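You operate a simulated robot arm through the tools that you are given. There is no shell and no other tool.

You are at the controls of a simulated robot arm. One attempt, no reset.

Task
Put the pad carton on the top of mould 63 away on the low shelf of the workbench. Put the cable gland from the top of mould 63 on top of the dark wood block. Press the blue cover key to switch it locked. Put the yellow cup that says "52" from the blue table top in the inside of the wooden crate and the yellow cup that says "23" on the marked spot on the opener table. Take the carton from the blue table top and put it on the top of the steel plates. Put the air seal carton in the inside of the wooden crate. Open the catch drawer. Any order will do. Set down upright: pad carton, yellow cup, carton, air seal carton.

The check looks at the end state, three seconds after you hand in, the way a careful person would. Anything else that was tipped, shoved, dropped, spilled or broken makes it a failure. A push-on lid holds only when it is set on centred and level and pressed home; a screw cap is set on level and turned clockwise until tight.

Robot
A 6-joint arm with a two-finger gripper on a trunk, on a base that drives. Base frame: it is fixed to the floor where the robot stands at the start and does not move with it; the origin is under the middle of the robot, x ahead of it, y to its left, z up. Lengths are in mm, angles in degrees, forces in N, time in s.
With the tool pointing down near the work surface it reaches from about 240 to 480 mm from the robot's upright axis, wherever it stands. Its first joint turns from -115.0 to 115.0 degrees. Places, roughly: air seal carton [750, 5750, 250]; blue cover key [-2500, 3500, 700]; cable gland (4x4x4 cm) [-1000, 2800, 800]; carton [750, 7750, 750]; catch drawer [3700, 5100, 600]; dark wood block (6x16x5 cm) [-1100, 2900, 800]; inside of the wooden crate (48x24 cm) [220, 5500, 320]; low shelf of the workbench [3600, 3200, 200]; marked spot on the opener table [2900, 5800, 700]; pad carton [-1250, 3000, 750]; top of the steel plates [1700, 7200, 400]; yellow cup [500, 7750, 750]. Payload 2.1 kg.
The tool frame sits at the grasp point between the pads (the TCP): z along the fingers, y along the line on which they close. The tips reach 20 mm beyond it. The gripper opens to 100 mm. The gripper's body begins 63 mm behind the TCP.
Orientation is that of the tool frame in the base frame, as a unit quaternion [w, x, y, z]. With the fingers straight down and closing along the base's y, the tool's x points along the base's -x, its y along +y and its z along -z.

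Tools
- The arm moves only by the tool send_rows. Its argument "commands" is a list of rows, each a list of 3 entries, a list of its own where there are three numbers: the turn, a rotation vector about the base's x, y, z in degrees, then the shift along the base's x, y, z in mm, then the opening in per cent of the stroke, from 0 (shut) to 100 (fully open). In form: [[[wx, wy, wz], [tx, ty, tz], gripper], ...]. A call has 1 to 20 rows; each row is the pose to reach, as a shift and turn from the pose commanded when the call began. Rows are played at 5 a second. More than 50 mm and 8.6 degrees between two rows, or a gripper value outside its range, and nothing of the call is played. A pose out of reach is approached as far as the arm can. The call stops where the force on the tool passes 40 N (or 10 N more than at its start, if that is more) or the arm is blocked; 0.2 s more then pass. Each finger travels about 153 mm/s and halts on what it meets, pressing with about 29 N; the grip force reading is that of the motor and also rises with nothing between the fingers. The clock runs only during rows and for 0.2 s after the last one: add rows that repeat a pose to give the fingers time. It gives the time, the measured TCP pose, the force on the tool (base axes), the opening and the grip force at its end, in the units of the frame above (readings bear some noise), with the torque about the TCP (base axes, N m) and any sound that the robot's microphone picked up, and new pictures: "views" is both (left out), scene, wrist or none.
- Cameras (640 x 400 px; columns grow to the right, rows downward): "scene" is now at [25.4, 128.7, 1524.4]; the picture's right is [-0.13, -0.99, 0.00], its down [-0.64, 0.08, -0.76] and it looks along [0.76, -0.10, -0.65] (base axes); focal length 292 px, centre (320, 200). "wrist" rides on the gripper at [70, -19, -99] in the tool frame; the picture's right is [0.26, 0.97, 0.00], its down [-0.75, 0.20, -0.63] and it looks along [-0.61, 0.16, 0.78] (tool axes); focal length 230 px, centre (320, 200). There is no depth. A picture from a camera that has moved, and an enlarged one, comes with that camera's place and axes in the base frame and with its lens.
- lift_body(by): slides the trunk up (or, below 0, down) by that many mm; the arm and the scene camera ride with it, the base frame stays. It gives what a move gives, with no picture.
- steer(legs): drives the robot by 1 to 6 legs, each [ahead, turn to the left] in mm and degrees, along the robot's own axes; the way and the turn of a leg run together, so that a leg with both is an arc; at most 1500 mm and 180 degrees a leg. The arm and the cameras ride along, it lands a little off, and it stops where it bumps. It gives what a move gives, and a new picture of the scene camera.
- head_to(pan, tilt): turns the head with the scene camera to pan (to the left, within 155 degrees either way) and tilt (down, from -29 to 69), counted from straight ahead of the robot. It gives what a move gives, and a new picture of the scene camera.
- close_up(camera, box): a new picture of the part [left, top, right, bottom] of that camera's present view, enlarged. No time passes.
- job_done(): hands the job in; it is judged then, once.

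Nothing tells you exact positions but the pictures and the camera data. Unless the task says otherwise, let go and move clear before handing in.

The tools are called after ">>>" as name(argument=value, ...) on one line, values as JSON. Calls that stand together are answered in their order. send_rows: Moves the arm, as the interface text tells. Its arguments: {"type":"object","properties":{"commands":{"type":"array"},"views":{"type":"string","enum":["both","scene","wrist","none"]}},"required":["commands"]} The other tools are called the same way: lift_body (by) slides the trunk up or down; steer (legs) drives the base; head_to (pan, tilt) turns the head that bears the scene camera; close_up (camera, box) takes an enlarged picture of a part of a camera's view; job_done () hands the job in.

At the start:

```text
time_s: 0.0
ee_pos: [254.6, 97.3, 923.4]
ee_rot: [0.0, 0.0, 1.0, 0.0]
wrist_force: [0.7, -0.2, -0.3]
wrist_torque: [0.01, -0.01, 0.0]
grip_width: 100.0
grip_force: 0.1
trunk travel left (down, up): [-725.0, 265.0]
robot x, y, heading: [2.3, -0.6, -0.2]
head pan, tilt: [-7.4, 40.4]
```

scene: 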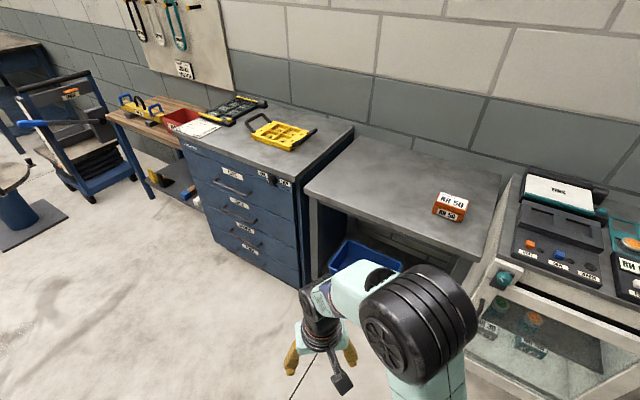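
wrist: 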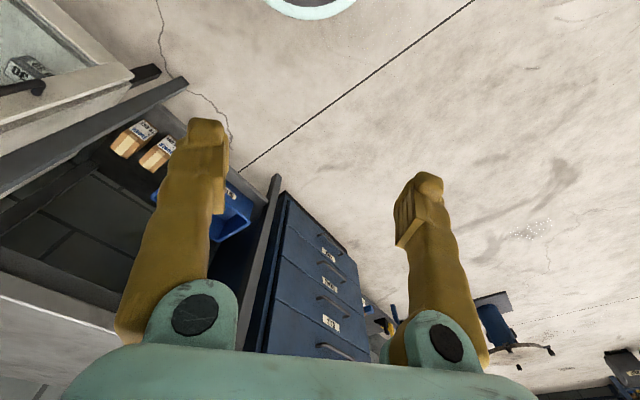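

The robot stands in front of a workbench row at +x; the work places are mostly far off to the left (+y). I look around first to map the room.

>>> head_to(pan=45, tilt=15)

>>> head_to(pan=100, tilt=15)

>>> head_to(pan=150, tilt=15)

```text
time_s: 1.2
ee_pos: [254.3, 96.3, 923.3]
ee_rot: [0.0, 0.0, 1.0, 0.0]
wrist_force: [0.3, 0.4, -0.3]
wrist_torque: [0.02, -0.01, 0.04]
grip_width: 100.0
grip_force: 0.0
trunk travel left (down, up): [-725.0, 265.0]
robot x, y, heading: [1.9, 0.8, 0.1]
head pan, tilt: [45.0, 15.0]
camera scene: at [7.6, 205.5, 1564.5], right [0.71, -0.71, 0.0], down [-0.18, -0.18, -0.97], along [0.68, 0.68, -0.26], focal length 292 px, centre (320, 200)
```

scene: 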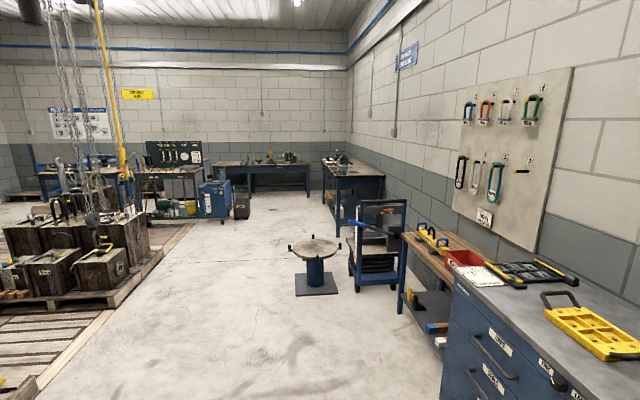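

```text
time_s: 2.5
ee_pos: [254.4, 98.2, 923.2]
ee_rot: [0.0, 0.0, 1.0, 0.0]
wrist_force: [-0.2, -0.2, 0.5]
wrist_torque: [-0.03, -0.01, -0.03]
grip_width: 99.8
grip_force: 0.0
trunk travel left (down, up): [-725.0, 265.0]
robot x, y, heading: [-2.2, -0.8, -0.0]
head pan, tilt: [100.0, 15.0]
camera scene: at [-74.7, 231.5, 1564.5], right [0.98, 0.17, 0.0], down [0.04, -0.26, -0.97], along [-0.17, 0.95, -0.26], focal length 292 px, centre (320, 200)
```

scene: 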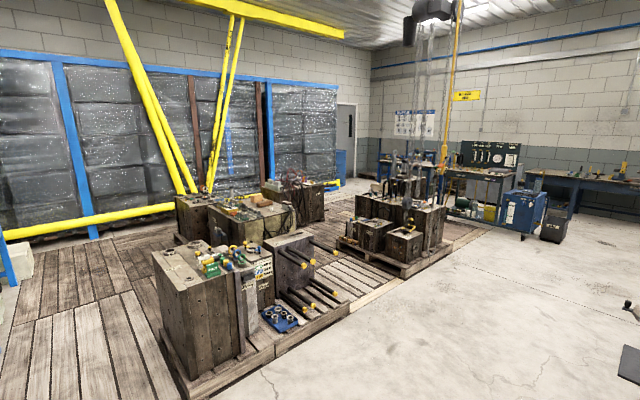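

```text
time_s: 3.6
ee_pos: [254.7, 97.1, 923.4]
ee_rot: [0.001, 0.0, 1.0, 0.0]
wrist_force: [-0.4, 0.4, 0.1]
wrist_torque: [-0.01, 0.03, 0.01]
grip_width: 99.8
grip_force: 0.0
trunk travel left (down, up): [-725.0, 265.0]
robot x, y, heading: [-2.3, -1.2, 0.0]
head pan, tilt: [150.0, 15.0]
camera scene: at [-139.4, 186.3, 1564.5], right [0.5, 0.87, 0.0], down [0.22, -0.13, -0.97], along [-0.84, 0.48, -0.26], focal length 292 px, centre (320, 200)
```

scene: 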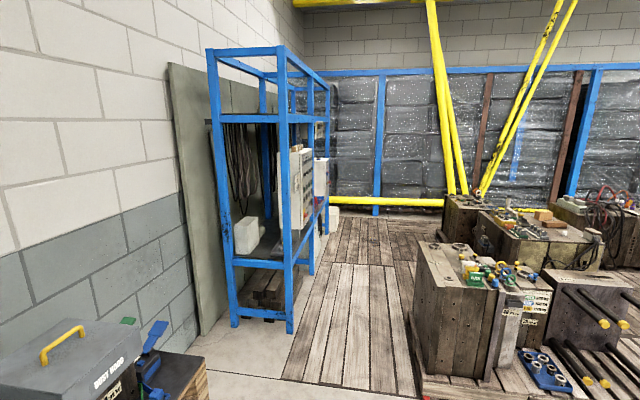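

The moulds with pallets are ahead-left at (-1000, 3000), and the benches along the far wall at y~8000. I look closer at the mould area.

>>> head_to(pan=112, tilt=22)

>>> close_up(camera="scene", box=[160, 100, 480, 300])

>>> head_to(pan=75, tilt=10)

>>> close_up(camera="scene", box=[160, 120, 480, 320])

>>> close_up(camera="scene", box=[400, 140, 640, 290])

```text
time_s: 4.7
ee_pos: [253.9, 97.8, 923.2]
ee_rot: [0.0, -0.001, 1.0, 0.0]
wrist_force: [-1.3, -0.1, -0.6]
wrist_torque: [0.0, 0.0, 0.02]
grip_width: 100.0
grip_force: 0.0
trunk travel left (down, up): [-725.0, 265.0]
robot x, y, heading: [-1.7, 2.0, -0.0]
head pan, tilt: [112.0, 22.0]
camera scene: at [-93.5, 225.5, 1553.1], right [0.93, 0.38, 0.0], down [0.14, -0.35, -0.93], along [-0.35, 0.86, -0.37], focal length 292 px, centre (320, 200)
```

scene: 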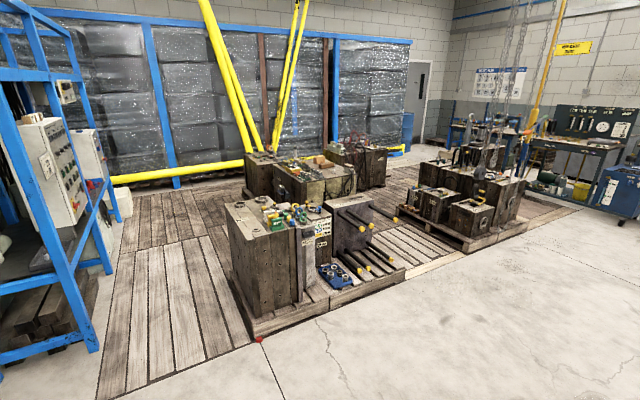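

```text
2.00 times, centred on (320, 200) of scene
camera zoom: at [-93.5, 225.5, 1553.1], right [0.93, 0.38, 0.0], down [0.14, -0.35, -0.93], along [-0.35, 0.86, -0.37], focal length 584 px, centre (320, 200)
```

zoom: 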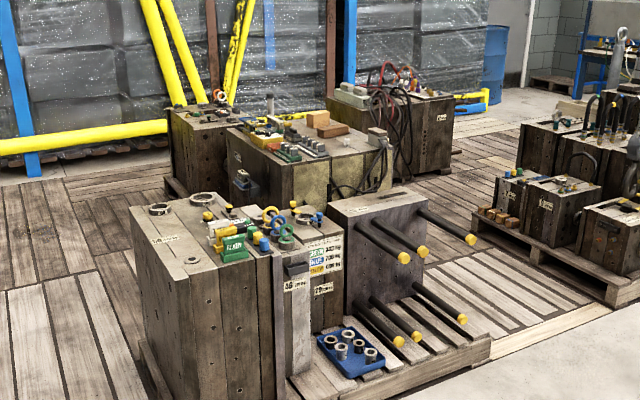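

```text
time_s: 5.7
ee_pos: [253.8, 96.6, 924.0]
ee_rot: [0.0, 0.0, 1.0, 0.0]
wrist_force: [0.5, 0.3, -0.1]
wrist_torque: [-0.03, -0.02, 0.0]
grip_width: 99.9
grip_force: 0.0
trunk travel left (down, up): [-725.0, 265.0]
robot x, y, heading: [-0.7, 1.4, 0.1]
head pan, tilt: [75.0, 10.0]
camera scene: at [-34.7, 229.4, 1572.6], right [0.97, -0.26, 0.0], down [-0.04, -0.17, -0.98], along [0.25, 0.95, -0.17], focal length 292 px, centre (320, 200)
```

scene: 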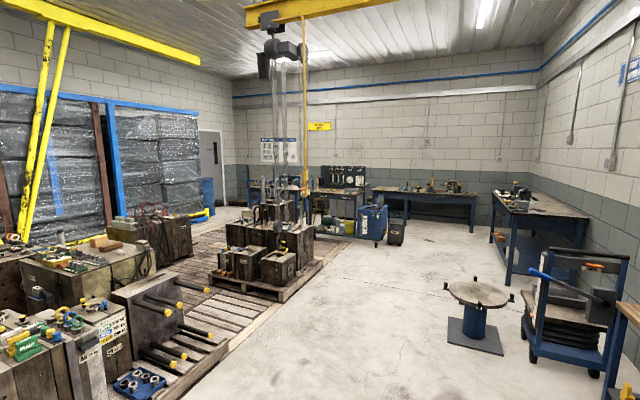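

```text
2.00 times, centred on (320, 220) of scene
camera zoom: at [-34.7, 229.4, 1572.6], right [0.97, -0.26, 0.0], down [-0.04, -0.17, -0.98], along [0.25, 0.95, -0.17], focal length 584 px, centre (320, 160)
```

zoom: 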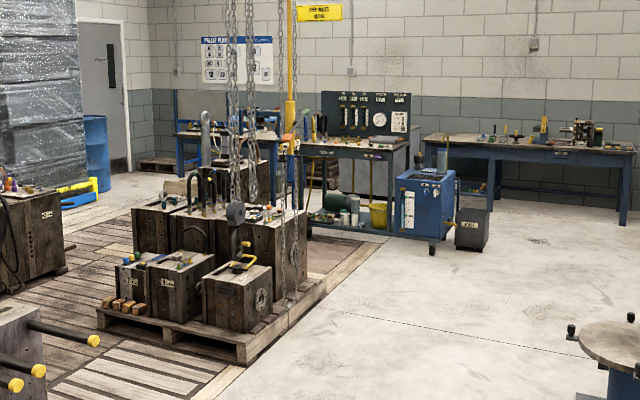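

```text
2.67 times, centred on (520, 215) of scene
camera zoom: at [-34.7, 229.4, 1572.6], right [0.97, -0.26, 0.0], down [-0.04, -0.17, -0.98], along [0.25, 0.95, -0.17], focal length 779 px, centre (-213, 160)
```

zoom: 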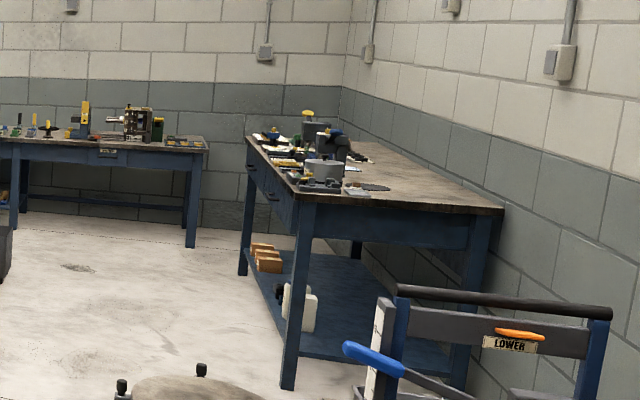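

The room is rotated about 55° to my frame; mould 63 looks like the long yellowish mould behind the first pallet. I drive up to the aisle beside it to see the layout.

>>> steer(legs=[[0, 78], [1100, 0], [1100, 0]])

>>> head_to(pan=70, tilt=25)

>>> close_up(camera="scene", box=[160, 50, 480, 250])

>>> head_to(pan=20, tilt=20)

>>> close_up(camera="scene", box=[160, 50, 480, 250])

```text
time_s: 20.0
ee_pos: [431.0, 2438.5, 922.2]
ee_rot: [-0.001, -0.623, 0.782, 0.0]
wrist_force: [-0.1, -0.2, -0.3]
wrist_torque: [0.02, -0.01, 0.0]
grip_width: 100.0
grip_force: 0.0
trunk travel left (down, up): [-725.0, 265.0]
robot x, y, heading: [466.1, 2164.8, 77.0]
head pan, tilt: [75.0, 10.0]
camera scene: at [237.6, 2185.1, 1572.6], right [0.47, 0.88, 0.0], down [0.15, -0.08, -0.98], along [-0.87, 0.46, -0.17], focal length 292 px, centre (320, 200)
```

scene: 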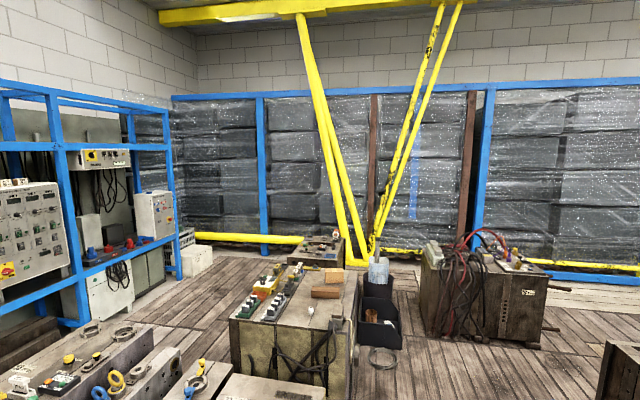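

```text
time_s: 20.8
ee_pos: [430.8, 2439.1, 922.3]
ee_rot: [0.0, -0.622, 0.783, 0.0]
wrist_force: [-0.7, 1.2, -0.1]
wrist_torque: [-0.01, -0.03, 0.0]
grip_width: 99.9
grip_force: 0.0
trunk travel left (down, up): [-725.0, 265.0]
robot x, y, heading: [469.6, 2167.4, 77.1]
head pan, tilt: [70.0, 25.0]
camera scene: at [242.5, 2191.6, 1548.4], right [0.54, 0.84, 0.0], down [0.35, -0.23, -0.91], along [-0.76, 0.49, -0.42], focal length 292 px, centre (320, 200)
```

scene: 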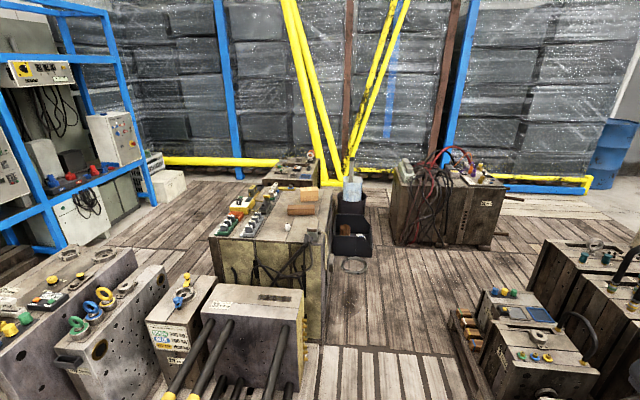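

```text
2.00 times, centred on (320, 150) of scene
camera zoom: at [242.5, 2191.6, 1548.4], right [0.54, 0.84, 0.0], down [0.35, -0.23, -0.91], along [-0.76, 0.49, -0.42], focal length 584 px, centre (320, 300)
```

zoom: 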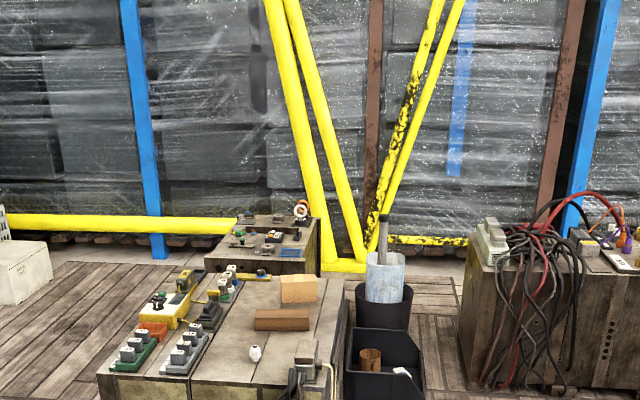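

```text
time_s: 22.0
ee_pos: [430.8, 2438.4, 923.9]
ee_rot: [0.0, -0.622, 0.783, 0.0]
wrist_force: [-1.1, 1.2, -0.2]
wrist_torque: [-0.04, 0.0, -0.02]
grip_width: 100.2
grip_force: 0.1
trunk travel left (down, up): [-725.0, 265.0]
robot x, y, heading: [468.8, 2172.1, 77.0]
head pan, tilt: [20.0, 20.0]
camera scene: at [308.2, 2234.0, 1556.3], right [0.99, 0.12, 0.0], down [0.04, -0.34, -0.94], along [-0.12, 0.93, -0.34], focal length 292 px, centre (320, 200)
```

scene: 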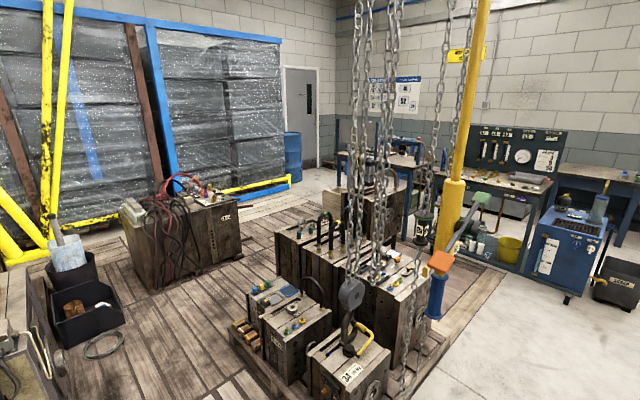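

```text
2.00 times, centred on (320, 150) of scene
camera zoom: at [308.2, 2234.0, 1556.3], right [0.99, 0.12, 0.0], down [0.04, -0.34, -0.94], along [-0.12, 0.93, -0.34], focal length 584 px, centre (320, 300)
```

zoom: 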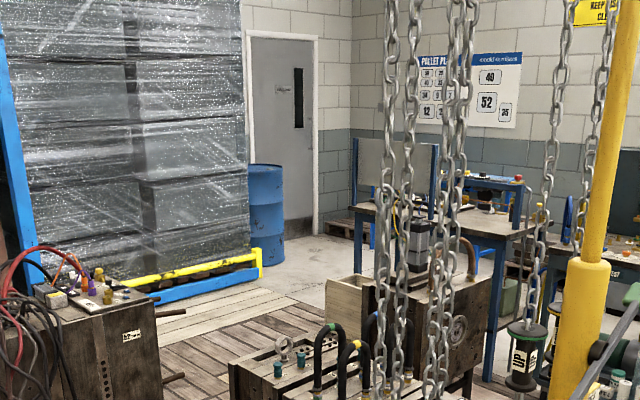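

Mould 63 with gland, block and pad carton is found; its right face borders an aisle. I check my own base's footprint and the aisle floor.

>>> head_to(pan=0, tilt=69)

>>> head_to(pan=70, tilt=60)

>>> head_to(pan=45, tilt=30)

```text
time_s: 23.1
ee_pos: [430.5, 2438.3, 923.4]
ee_rot: [0.0, -0.623, 0.782, 0.0]
wrist_force: [-0.5, 0.1, 0.5]
wrist_torque: [-0.02, -0.02, -0.01]
grip_width: 100.1
grip_force: 0.1
trunk travel left (down, up): [-725.0, 265.0]
robot x, y, heading: [468.9, 2167.2, 77.1]
head pan, tilt: [0.0, 68.8]
camera scene: at [332.2, 2196.2, 1488.9], right [0.97, -0.22, 0.0], down [-0.21, -0.91, -0.36], along [0.08, 0.35, -0.93], focal length 292 px, centre (320, 200)
```

scene: 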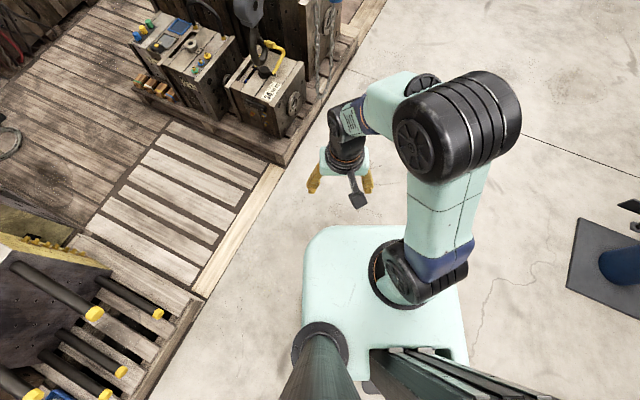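

```text
time_s: 24.6
ee_pos: [431.0, 2438.8, 923.4]
ee_rot: [0.0, -0.622, 0.783, 0.0]
wrist_force: [0.5, -0.5, 0.1]
wrist_torque: [0.0, -0.02, -0.01]
grip_width: 99.8
grip_force: 0.1
trunk travel left (down, up): [-725.0, 265.0]
robot x, y, heading: [468.3, 2169.2, 77.2]
head pan, tilt: [70.0, 60.0]
camera scene: at [263.9, 2178.0, 1498.2], right [0.54, 0.84, 0.0], down [0.73, -0.47, -0.5], along [-0.42, 0.27, -0.87], focal length 292 px, centre (320, 200)
```

scene: 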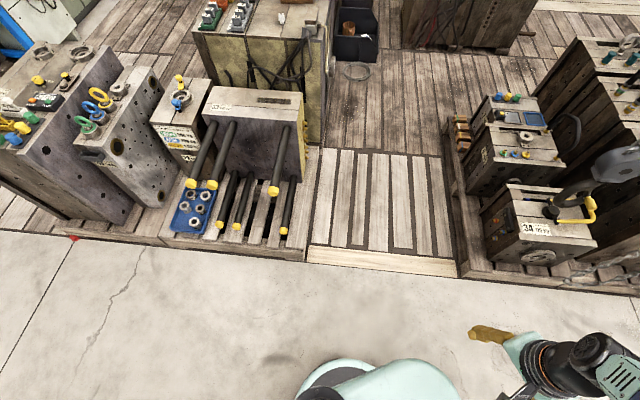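

```text
time_s: 25.5
ee_pos: [430.1, 2436.8, 923.6]
ee_rot: [0.0, -0.623, 0.783, -0.001]
wrist_force: [0.2, -0.1, -0.5]
wrist_torque: [0.01, 0.0, 0.02]
grip_width: 99.8
grip_force: 0.1
trunk travel left (down, up): [-725.0, 265.0]
robot x, y, heading: [470.5, 2170.6, 76.8]
head pan, tilt: [45.0, 30.0]
camera scene: at [271.5, 2218.2, 1540.2], right [0.85, 0.53, 0.0], down [0.27, -0.42, -0.87], along [-0.46, 0.73, -0.5], focal length 292 px, centre (320, 200)
```

scene: 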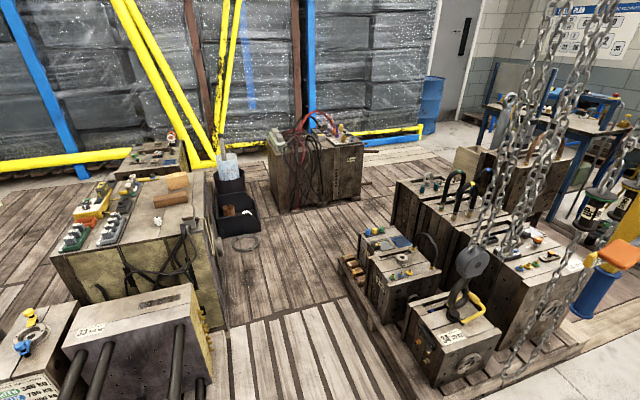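

The aisle between mould 63 and the crane pallet looks about 750 mm wide. I drive in with mould 63 on my left.

>>> steer(legs=[[0, 8], [277, 0], [0, 60], [700, 0]])

>>> head_to(pan=60, tilt=50)

```text
time_s: 34.2
ee_pos: [-341.8, 2911.7, 923.4]
ee_rot: [-0.001, 0.953, -0.304, 0.0]
wrist_force: [-0.6, -0.7, -0.3]
wrist_torque: [-0.02, -0.02, 0.0]
grip_width: 100.0
grip_force: 0.1
trunk travel left (down, up): [-725.0, 265.0]
robot x, y, heading: [-77.8, 2845.8, 144.3]
head pan, tilt: [45.0, 30.0]
camera scene: at [-198.6, 2678.9, 1540.3], right [-0.17, 0.99, 0.0], down [0.49, 0.08, -0.87], along [-0.85, -0.14, -0.5], focal length 292 px, centre (320, 200)
```

scene: 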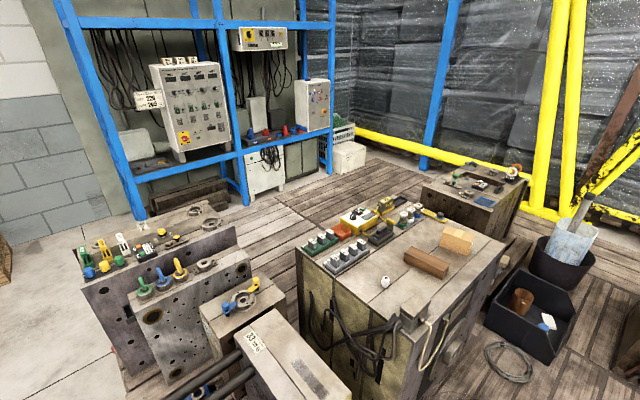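

```text
time_s: 35.0
ee_pos: [-340.9, 2911.2, 924.3]
ee_rot: [0.0, 0.953, -0.303, 0.0]
wrist_force: [0.4, 0.0, 0.7]
wrist_torque: [-0.01, -0.02, 0.03]
grip_width: 100.1
grip_force: 0.1
trunk travel left (down, up): [-725.0, 265.0]
robot x, y, heading: [-78.8, 2840.8, 144.5]
head pan, tilt: [60.0, 50.0]
camera scene: at [-179.3, 2662.1, 1510.9], right [-0.42, 0.91, 0.0], down [0.7, 0.32, -0.64], along [-0.59, -0.27, -0.77], focal length 292 px, centre (320, 200)
```

scene: 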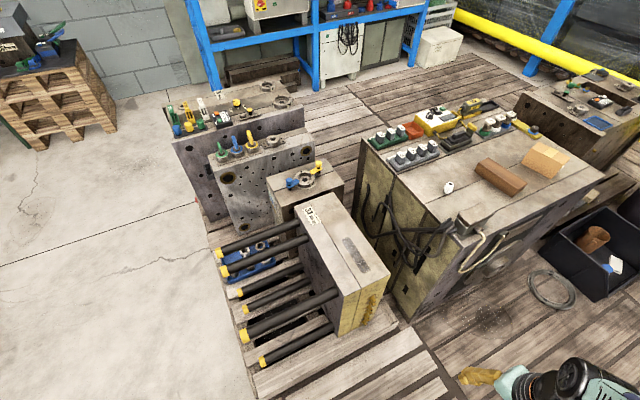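

I'm in the aisle beside mould 63. I check the robot's own width before getting closer.

>>> head_to(pan=90, tilt=69)

>>> head_to(pan=-60, tilt=69)

>>> head_to(pan=150, tilt=69)

```text
time_s: 36.0
ee_pos: [-340.3, 2911.0, 923.5]
ee_rot: [0.0, 0.953, -0.304, 0.0]
wrist_force: [-0.6, 0.2, 0.2]
wrist_torque: [-0.02, 0.02, 0.0]
grip_width: 100.2
grip_force: 0.0
trunk travel left (down, up): [-725.0, 265.0]
robot x, y, heading: [-75.9, 2847.0, 144.6]
head pan, tilt: [90.0, 68.8]
camera scene: at [-142.0, 2648.6, 1488.9], right [-0.81, 0.58, 0.0], down [0.54, 0.76, -0.36], along [-0.21, -0.3, -0.93], focal length 292 px, centre (320, 200)
```

scene: 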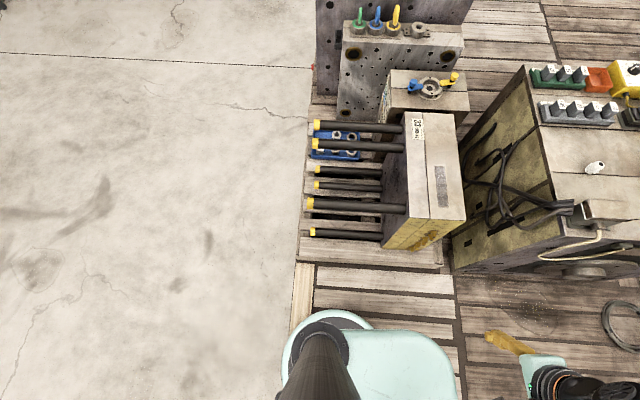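

```text
time_s: 38.3
ee_pos: [-341.1, 2912.6, 922.7]
ee_rot: [0.0, 0.953, -0.304, -0.001]
wrist_force: [-0.3, -0.1, 0.4]
wrist_torque: [0.01, -0.02, 0.0]
grip_width: 99.7
grip_force: 0.0
trunk travel left (down, up): [-725.0, 265.0]
robot x, y, heading: [-79.8, 2842.8, 144.6]
head pan, tilt: [-60.0, 68.8]
camera scene: at [-104.2, 2749.8, 1488.8], right [1.0, -0.09, 0.0], down [-0.09, -0.93, -0.36], along [0.03, 0.36, -0.93], focal length 292 px, centre (320, 200)
```

scene: 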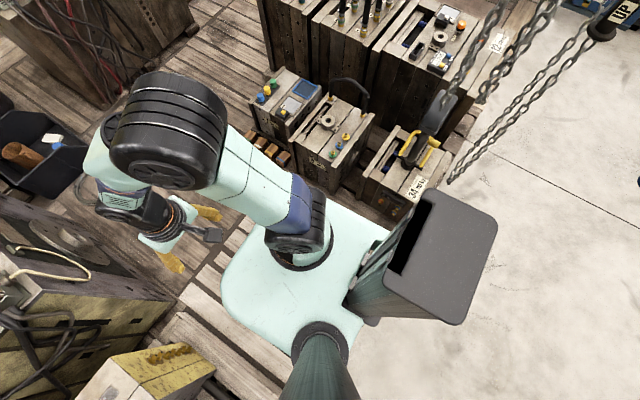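

```text
time_s: 41.3
ee_pos: [-342.2, 2911.7, 923.0]
ee_rot: [0.0, 0.953, -0.304, 0.0]
wrist_force: [-0.1, -0.6, -0.1]
wrist_torque: [0.01, 0.01, -0.02]
grip_width: 100.0
grip_force: 0.1
trunk travel left (down, up): [-725.0, 265.0]
robot x, y, heading: [-79.3, 2845.3, 144.5]
head pan, tilt: [150.0, 68.8]
camera scene: at [-86.2, 2643.2, 1488.8], right [-0.91, -0.42, 0.0], down [-0.39, 0.85, -0.36], along [0.15, -0.33, -0.93], focal length 292 px, centre (320, 200)
```

scene: 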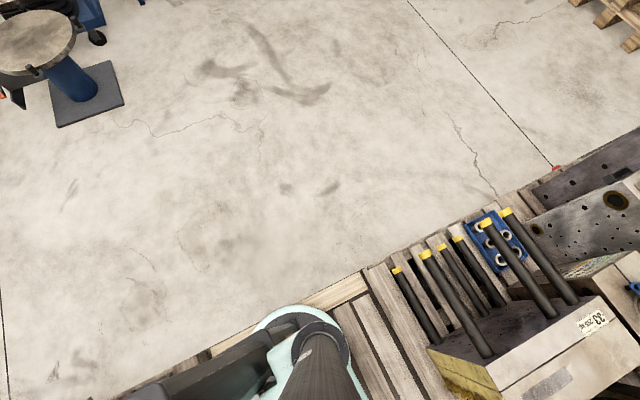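

The base fits within about ±210 mm of its axis, so I move up along mould 63's right face.

>>> steer(legs=[[0, 8.5], [740, 0], [0, -8.5]])

>>> head_to(pan=80, tilt=55)

```text
time_s: 46.6
ee_pos: [-1001.2, 3254.1, 923.4]
ee_rot: [0.0, 0.951, -0.31, 0.0]
wrist_force: [0.4, 1.3, -0.2]
wrist_torque: [-0.02, 0.04, -0.01]
grip_width: 100.0
grip_force: 0.0
trunk travel left (down, up): [-725.0, 265.0]
robot x, y, heading: [-741.4, 3179.9, 143.9]
head pan, tilt: [150.0, 68.8]
camera scene: at [-748.6, 2981.3, 1488.8], right [-0.91, -0.4, 0.0], down [-0.38, 0.85, -0.36], along [0.15, -0.33, -0.93], focal length 292 px, centre (320, 200)
```

scene: 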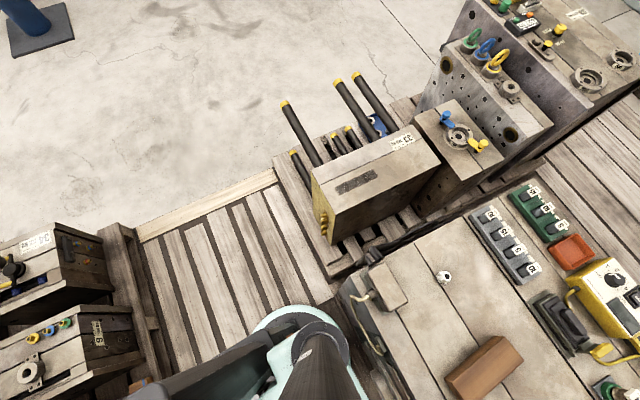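

```text
time_s: 48.0
ee_pos: [-1000.0, 3253.1, 923.1]
ee_rot: [-0.001, 0.951, -0.31, -0.001]
wrist_force: [-0.6, 0.2, -0.9]
wrist_torque: [0.0, 0.0, -0.02]
grip_width: 100.1
grip_force: 0.0
trunk travel left (down, up): [-725.0, 265.0]
robot x, y, heading: [-737.0, 3180.8, 143.9]
head pan, tilt: [80.0, 55.0]
camera scene: at [-823.0, 2982.3, 1504.2], right [-0.69, 0.72, 0.0], down [0.59, 0.57, -0.57], along [-0.41, -0.4, -0.82], focal length 292 px, centre (320, 200)
```

scene: 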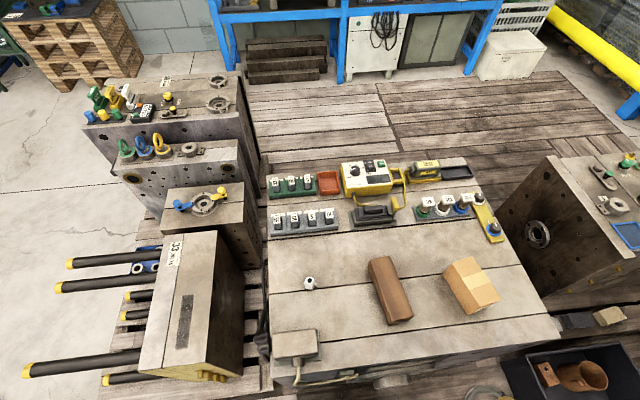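

I'm beside mould 63 with all three objects in view. I zoom in on them.

>>> close_up(camera="scene", box=[270, 220, 510, 370])

>>> close_up(camera="scene", box=[285, 260, 345, 298])

```text
2.67 times, centred on (390, 295) of scene
camera zoom: at [-823.0, 2982.3, 1504.2], right [-0.69, 0.72, 0.0], down [0.59, 0.57, -0.57], along [-0.41, -0.4, -0.82], focal length 779 px, centre (133, -53)
```

zoom: 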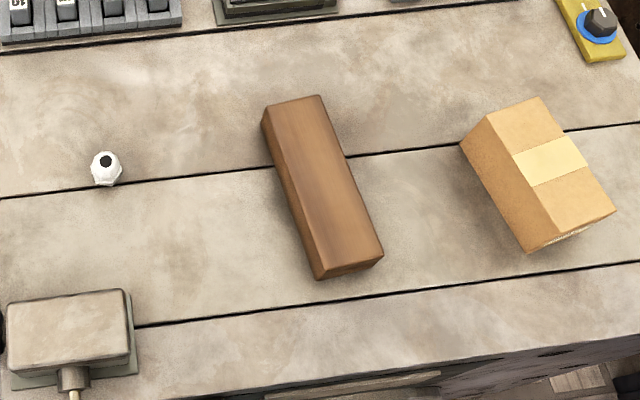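

```text
10.53 times, centred on (315, 279) of scene
camera zoom: at [-823.0, 2982.3, 1504.2], right [-0.69, 0.72, 0.0], down [0.59, 0.57, -0.57], along [-0.41, -0.4, -0.82], focal length 3075 px, centre (373, -632)
```

zoom: 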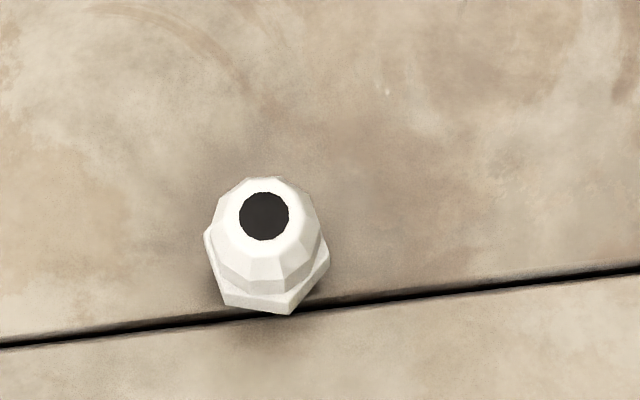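

Positions: gland ≈ (-988, 2783), block centre ≈ (-1117, 2940), carton ≈ (-1261, 3082), mould top z ≈ 737. I shift the base slightly back and closer so gland and block are both within reach.

>>> steer(legs=[[0, -8], [-170, 0], [0, 8.5], [70, 0]])

>>> head_to(pan=85, tilt=55)

>>> close_up(camera="scene", box=[240, 200, 560, 400])

```text
time_s: 51.4
ee_pos: [-931.9, 3172.1, 923.8]
ee_rot: [0.0, 0.951, -0.308, -0.002]
wrist_force: [-0.4, -0.3, 0.2]
wrist_torque: [0.0, 0.0, -0.01]
grip_width: 99.9
grip_force: 0.0
trunk travel left (down, up): [-725.0, 265.0]
robot x, y, heading: [-668.4, 3097.9, 143.9]
head pan, tilt: [80.0, 55.0]
camera scene: at [-752.0, 2900.6, 1504.1], right [-0.7, 0.72, 0.0], down [0.59, 0.57, -0.57], along [-0.41, -0.4, -0.82], focal length 292 px, centre (320, 200)
```

scene: 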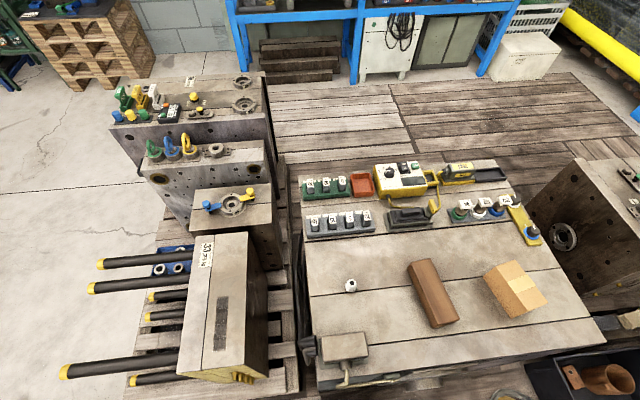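

```text
time_s: 52.0
ee_pos: [-935.4, 3173.7, 923.1]
ee_rot: [0.0, 0.951, -0.309, 0.001]
wrist_force: [-0.1, -0.2, 0.3]
wrist_torque: [0.0, -0.02, 0.03]
grip_width: 99.9
grip_force: 0.0
trunk travel left (down, up): [-725.0, 265.0]
robot x, y, heading: [-669.1, 3099.5, 143.9]
head pan, tilt: [85.0, 55.0]
camera scene: at [-751.9, 2899.6, 1504.3], right [-0.76, 0.66, 0.0], down [0.54, 0.62, -0.57], along [-0.38, -0.43, -0.82], focal length 292 px, centre (320, 200)
```

scene: 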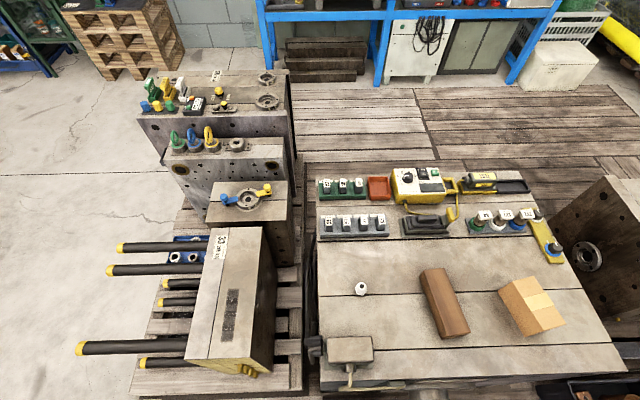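

```text
2.00 times, centred on (400, 300) of scene
camera zoom: at [-751.9, 2899.6, 1504.3], right [-0.76, 0.66, 0.0], down [0.54, 0.62, -0.57], along [-0.38, -0.43, -0.82], focal length 584 px, centre (160, 0)
```

zoom: 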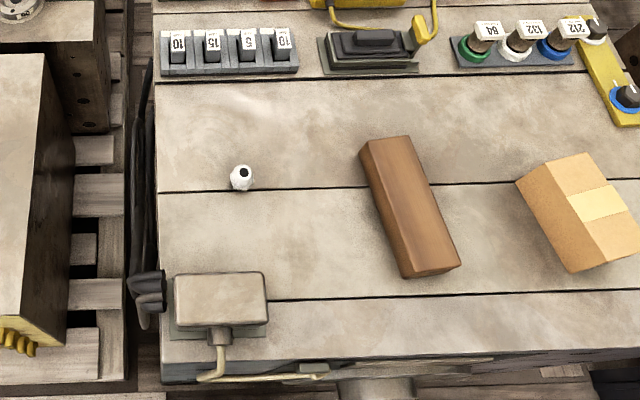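

The gland and block are reachable now. I swing the arm left over the gland at safe height.

>>> send_rows(commands=[[[0, 0, 5.2], [-21, -18, 0], 100], [[0, 0, 10.4], [-41, -39, 0], 100], [[0, 0, 15.6], [-58, -64, 0], 100], [[0, 0, 20.8], [-73, -92, 0], 100], [[0, 0, 26], [-85, -123, 0], 100], [[0, 0, 31.2], [-93, -157, 0], 100], [[0, 0, 36.4], [-98, -193, 0], 100], [[0, 0, 41.6], [-98, -230, 0], 100], [[0, 0, 46.8], [-95, -269, 0], 100], [[0, 0, 52], [-86, -309, 0], 100], [[0, 0, 57.2], [-72, -349, 0], 100], [[0, 0, 62], [-55, -389, 0], 100], [[0, 0, 62], [-55, -389, 0], 100]])

```text
time_s: 54.8
ee_pos: [-972.1, 2802.3, 920.8]
ee_rot: [-0.001, 0.974, 0.227, 0.001]
wrist_force: [0.0, 0.4, -0.3]
wrist_torque: [-0.03, -0.03, 0.0]
grip_width: 100.1
grip_force: 0.1
out of reach, approached as far as the arm can: row 11, 12, 13
trunk travel left (down, up): [-725.0, 265.0]
robot x, y, heading: [-673.1, 3098.5, 144.3]
head pan, tilt: [85.0, 55.0]
camera scene: at [-751.9, 2898.9, 1504.2], right [-0.76, 0.66, 0.0], down [0.54, 0.62, -0.57], along [-0.38, -0.43, -0.82], focal length 292 px, centre (320, 200)
camera wrist: at [-918.4, 2848.4, 1021.6], right [0.66, -0.75, 0.0], down [-0.59, -0.51, 0.63], along [-0.47, -0.41, -0.78], focal length 230 px, centre (320, 200)
```

scene: 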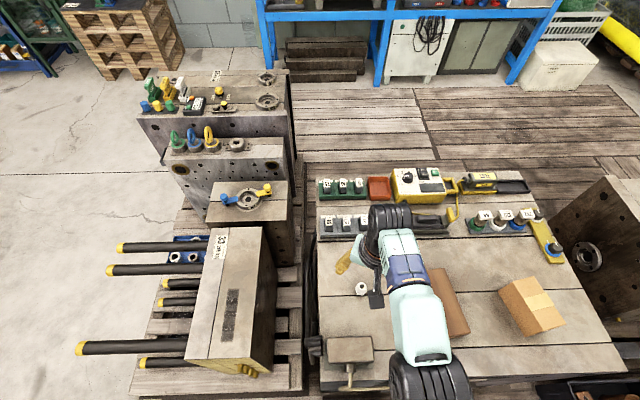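
wrist: 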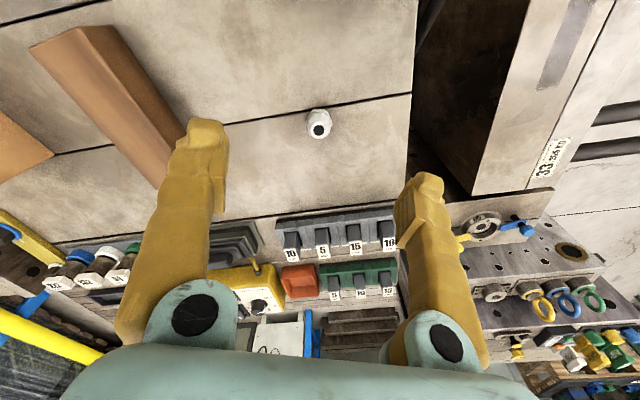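

The reach limit at this height stopped it ~25 mm short; lower down it should reach farther. I go down some while checking.

>>> send_rows(commands=[[[0, 0, 0], [0, 0, -40], 100], [[0, 0, 0], [0, 0, -80], 100], [[0, 0, 0], [0, 0, -80], 100]])

```text
time_s: 55.6
ee_pos: [-972.6, 2801.1, 843.0]
ee_rot: [0.001, 0.974, 0.226, 0.0]
wrist_force: [-0.8, -0.5, 0.5]
wrist_torque: [0.01, 0.03, -0.01]
grip_width: 100.0
grip_force: 0.1
trunk travel left (down, up): [-725.0, 265.0]
robot x, y, heading: [-670.5, 3103.6, 144.2]
head pan, tilt: [85.0, 55.0]
camera scene: at [-750.8, 2898.9, 1504.3], right [-0.76, 0.66, 0.0], down [0.54, 0.62, -0.57], along [-0.38, -0.43, -0.82], focal length 292 px, centre (320, 200)
camera wrist: at [-918.5, 2849.0, 942.4], right [0.66, -0.75, 0.0], down [-0.59, -0.51, 0.63], along [-0.47, -0.41, -0.78], focal length 230 px, centre (320, 200)
```

scene: 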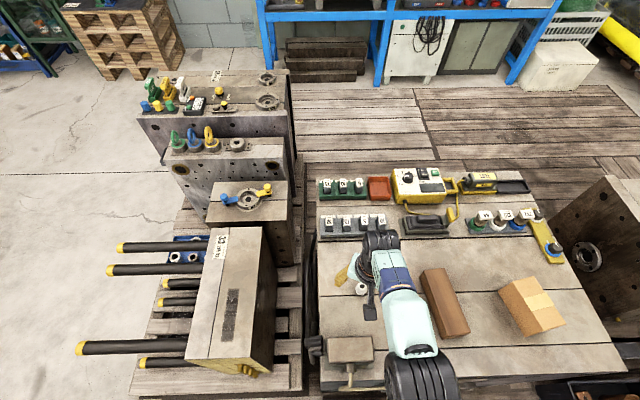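
wrist: 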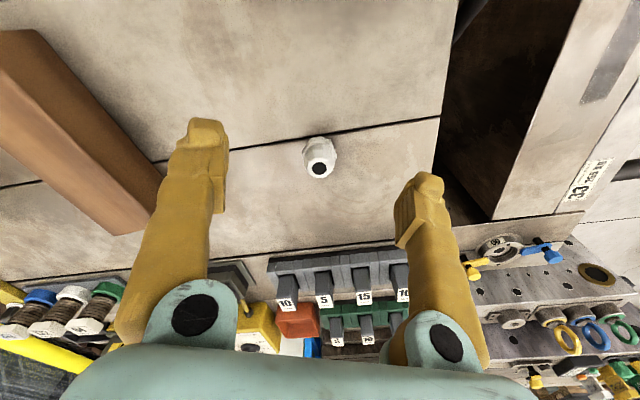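

The gland sits at about (-990, 2786). I align over it and descend to grip height, watching for contact.

>>> send_rows(commands=[[[0, 0, 0], [-8, -7, -20], 100], [[0, 0, 0], [-17, -15, -40], 100], [[0, 0, 0], [-17, -15, -60], 100], [[0, 0, 0], [-17, -15, -74], 100], [[0, 0, 0], [-17, -15, -74], 100]])

>>> close_up(camera="wrist", box=[200, 80, 440, 230])

```text
time_s: 56.8
ee_pos: [-974.0, 2809.7, 780.1]
ee_rot: [0.001, 0.974, 0.226, 0.001]
wrist_force: [-0.9, -0.1, 0.2]
wrist_torque: [-0.03, 0.02, 0.0]
grip_width: 100.0
grip_force: 0.1
out of reach, approached as far as the arm can: row 1, 2, 3, 4, 5
trunk travel left (down, up): [-725.0, 265.0]
robot x, y, heading: [-672.0, 3104.8, 144.2]
head pan, tilt: [85.0, 55.0]
camera scene: at [-751.0, 2898.7, 1504.2], right [-0.76, 0.66, 0.0], down [0.54, 0.62, -0.57], along [-0.38, -0.43, -0.82], focal length 292 px, centre (320, 200)
camera wrist: at [-920.8, 2857.2, 879.3], right [0.66, -0.75, 0.0], down [-0.59, -0.51, 0.63], along [-0.47, -0.41, -0.78], focal length 230 px, centre (320, 200)
```

scene: 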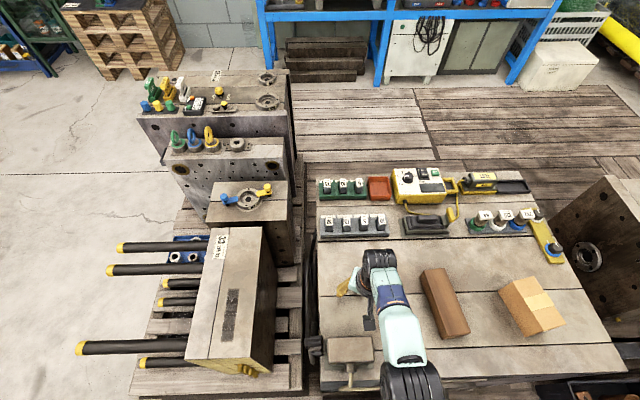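
wrist: 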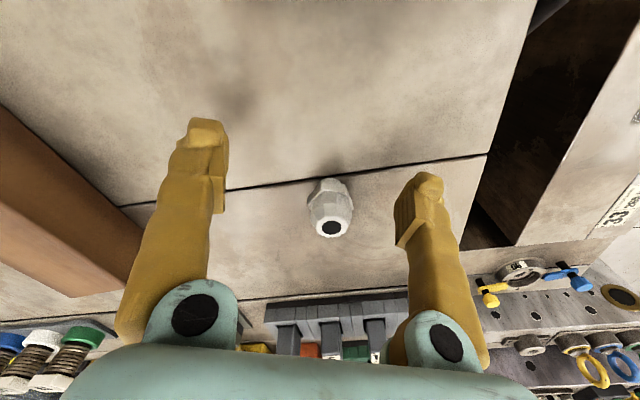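

```text
2.67 times, centred on (320, 155) of wrist
camera zoom: at [-920.8, 2857.2, 879.3], right [0.66, -0.75, 0.0], down [-0.59, -0.51, 0.63], along [-0.47, -0.41, -0.78], focal length 614 px, centre (320, 320)
```

zoom: 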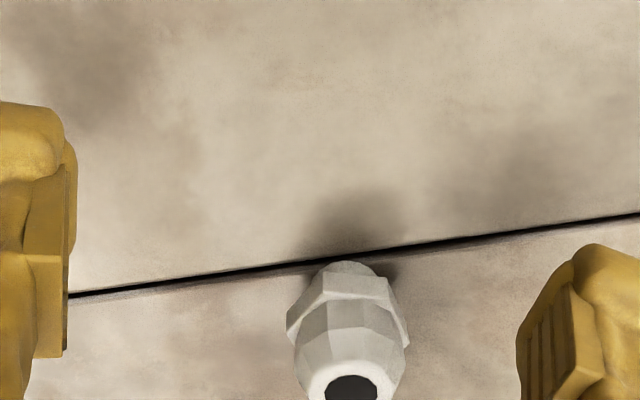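

Directly sideways the arm reaches only ~420 mm from its axis (about 70 mm ahead of the base centre). I raise, rotate the tool radially and tilt the fingers outward ~20° to gain reach.

>>> send_rows(commands=[[[0, 0, 0], [0, 0, 40], 100], [[0, 0, 7], [5, 10, 60], 100], [[0, 0, 14], [10, 14, 60], 100], [[0, 0, 21], [10, 14, 60], 100], [[0, 0, 27], [10, 14, 60], 100]], views="none")

>>> send_rows(commands=[[[-5.7, 4.1, 0], [0, 0, 0], 100], [[-11.4, 8.2, 0], [-10, -10, 0], 100], [[-17, 12.3, 0], [-20, -25, 0], 100], [[-17, 12.3, 0], [-26, -38, 0], 100], [[-17, 12.3, 0], [-26, -38, 0], 100]])

```text
time_s: 58.0
ee_pos: [-961.1, 2821.6, 840.1]
ee_rot: [0.0, 0.894, 0.448, 0.0]
wrist_force: [1.0, 1.1, 0.0]
wrist_torque: [0.01, -0.03, -0.03]
grip_width: 100.1
grip_force: 0.0
trunk travel left (down, up): [-725.0, 265.0]
robot x, y, heading: [-670.5, 3101.7, 144.2]
head pan, tilt: [85.0, 55.0]
```

```text
time_s: 59.2
ee_pos: [-989.2, 2782.8, 840.9]
ee_rot: [0.085, 0.88, 0.439, -0.161]
wrist_force: [0.0, 0.2, 0.2]
wrist_torque: [0.03, -0.01, -0.02]
grip_width: 100.0
grip_force: 0.1
trunk travel left (down, up): [-725.0, 265.0]
robot x, y, heading: [-672.6, 3104.4, 143.9]
head pan, tilt: [85.0, 55.0]
camera scene: at [-751.0, 2898.9, 1504.3], right [-0.76, 0.66, 0.0], down [0.54, 0.62, -0.57], along [-0.38, -0.43, -0.82], focal length 292 px, centre (320, 200)
camera wrist: at [-944.2, 2875.2, 908.6], right [0.92, -0.39, -0.09], down [-0.13, -0.5, 0.86], along [-0.37, -0.78, -0.51], focal length 230 px, centre (320, 200)
```

scene: 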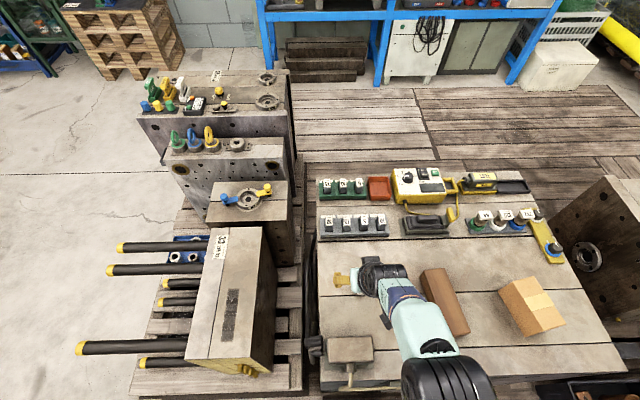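
wrist: 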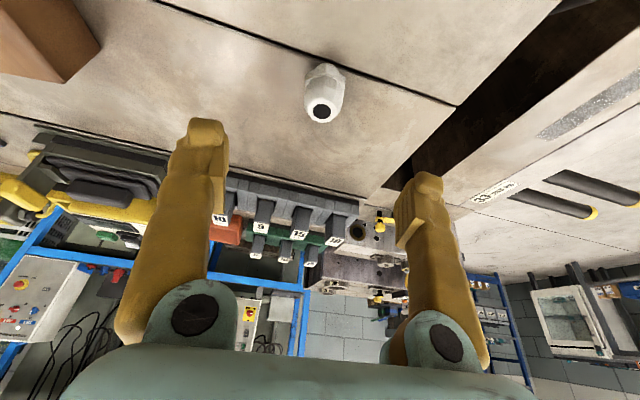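

The tilted reach works and the gland is centred between the fingers. I go straight down and grip.

>>> send_rows(commands=[[[0, 0, 0], [-2, 2, -35], 100], [[0, 0, 0], [-2, 2, -55], 100], [[0, 0, 0], [-2, 2, -71], 100], [[0, 0, 0], [-2, 2, -71], 100]], views="wrist")

```text
time_s: 60.2
ee_pos: [-989.1, 2786.0, 769.2]
ee_rot: [0.084, 0.88, 0.439, -0.161]
wrist_force: [0.4, 0.3, -1.3]
wrist_torque: [-0.02, -0.01, 0.0]
grip_width: 99.9
grip_force: 0.1
trunk travel left (down, up): [-725.0, 265.0]
robot x, y, heading: [-673.1, 3102.2, 144.3]
head pan, tilt: [85.0, 55.0]
camera wrist: at [-945.3, 2877.4, 836.3], right [0.92, -0.39, -0.09], down [-0.13, -0.5, 0.86], along [-0.37, -0.78, -0.51], focal length 230 px, centre (320, 200)
```

wrist: 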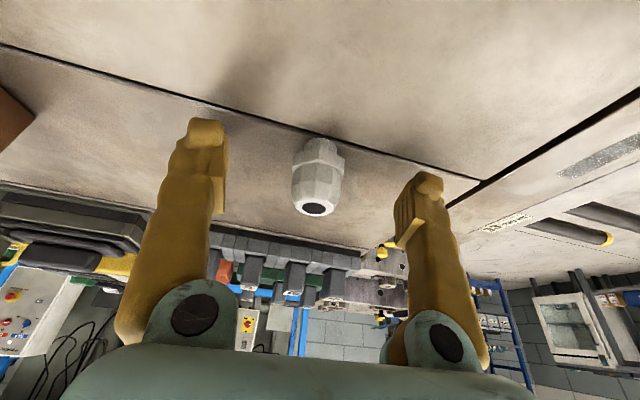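

>>> send_rows(commands=[[[0, 0, 0], [0, 0, -1], 50], [[0, 0, 0], [0, 0, -1], 20], [[0, 0, 0], [0, 0, -1], 20], [[0, 0, 0], [0, 0, -1], 10], [[0, 0, 0], [0, 0, -1], 10]], views="wrist")

```text
time_s: 61.4
ee_pos: [-990.6, 2785.7, 768.2]
ee_rot: [0.085, 0.88, 0.439, -0.161]
wrist_force: [-0.3, -0.4, 0.4]
wrist_torque: [-0.03, -0.04, 0.0]
grip_width: 29.6
grip_force: 29.1
trunk travel left (down, up): [-725.0, 265.0]
robot x, y, heading: [-671.8, 3104.0, 143.9]
head pan, tilt: [85.0, 55.0]
camera wrist: at [-945.6, 2877.5, 835.3], right [0.92, -0.39, -0.09], down [-0.13, -0.5, 0.86], along [-0.37, -0.78, -0.51], focal length 230 px, centre (320, 200)
```

wrist: 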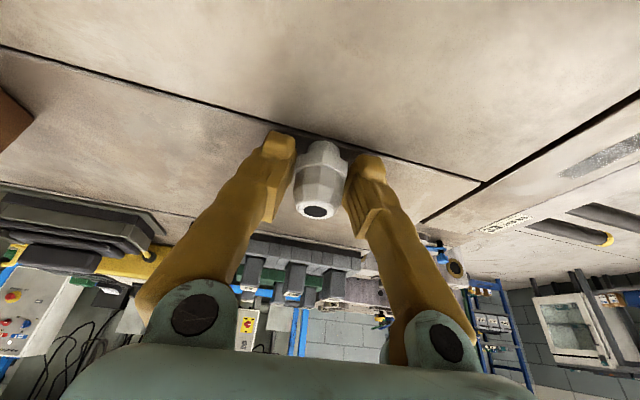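

Gripped. I lift and carry the gland over the dark wood block.

>>> send_rows(commands=[[[0, 0, 0], [0, 0, 40], 10], [[0, 0, 0], [0, 0, 80], 10], [[0, 0, 0], [0, 0, 105], 10], [[0, 0, 0], [-28, 34, 105], 10], [[0, 0, 0], [-56, 68, 105], 10], [[0, 0, 0], [-84, 102, 105], 10], [[0, 0, 0], [-110, 134, 105], 10], [[0, 0, 0], [-126, 154, 105], 10], [[0, 0, 0], [-126, 154, 105], 10]])

>>> close_up(camera="wrist", box=[160, 0, 480, 200])

```text
time_s: 63.4
ee_pos: [-1115.8, 2939.9, 870.9]
ee_rot: [0.084, 0.88, 0.439, -0.162]
wrist_force: [-1.4, -0.9, -0.9]
wrist_torque: [-0.02, 0.03, 0.0]
grip_width: 29.6
grip_force: 29.4
trunk travel left (down, up): [-725.0, 265.0]
robot x, y, heading: [-671.8, 3102.1, 144.0]
head pan, tilt: [85.0, 55.0]
camera scene: at [-750.9, 2898.4, 1504.2], right [-0.76, 0.66, 0.0], down [0.54, 0.62, -0.57], along [-0.38, -0.43, -0.82], focal length 292 px, centre (320, 200)
camera wrist: at [-1070.7, 3031.7, 939.9], right [0.92, -0.39, -0.09], down [-0.13, -0.5, 0.86], along [-0.37, -0.78, -0.51], focal length 230 px, centre (320, 200)
```

scene: 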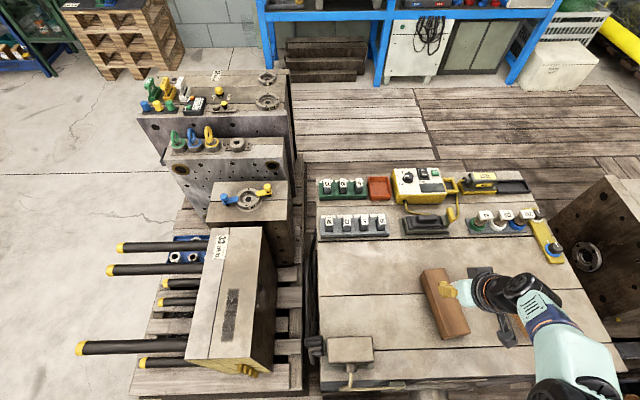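
wrist: 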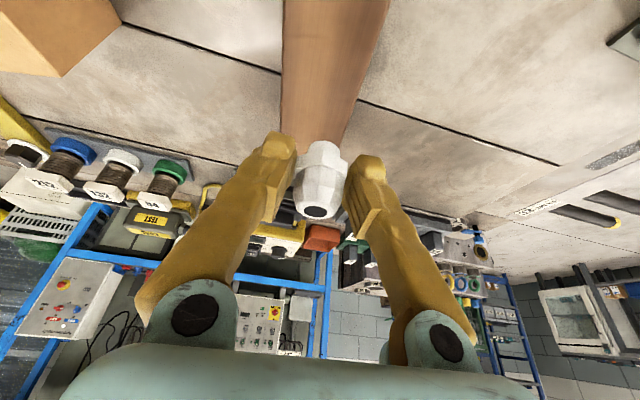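

```text
2.00 times, centred on (320, 100) of wrist
camera zoom: at [-1070.7, 3031.7, 939.9], right [0.92, -0.39, -0.09], down [-0.13, -0.5, 0.86], along [-0.37, -0.78, -0.51], focal length 460 px, centre (320, 400)
```

zoom: 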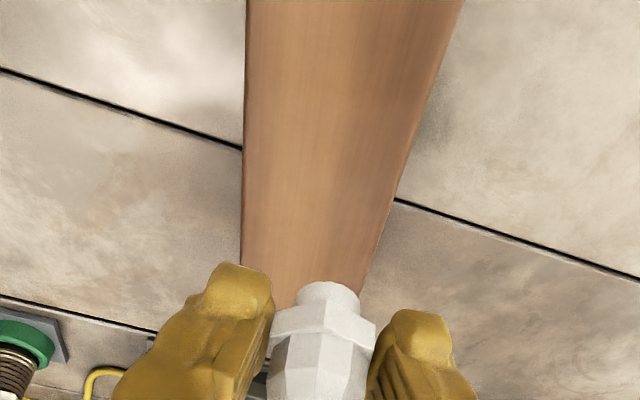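

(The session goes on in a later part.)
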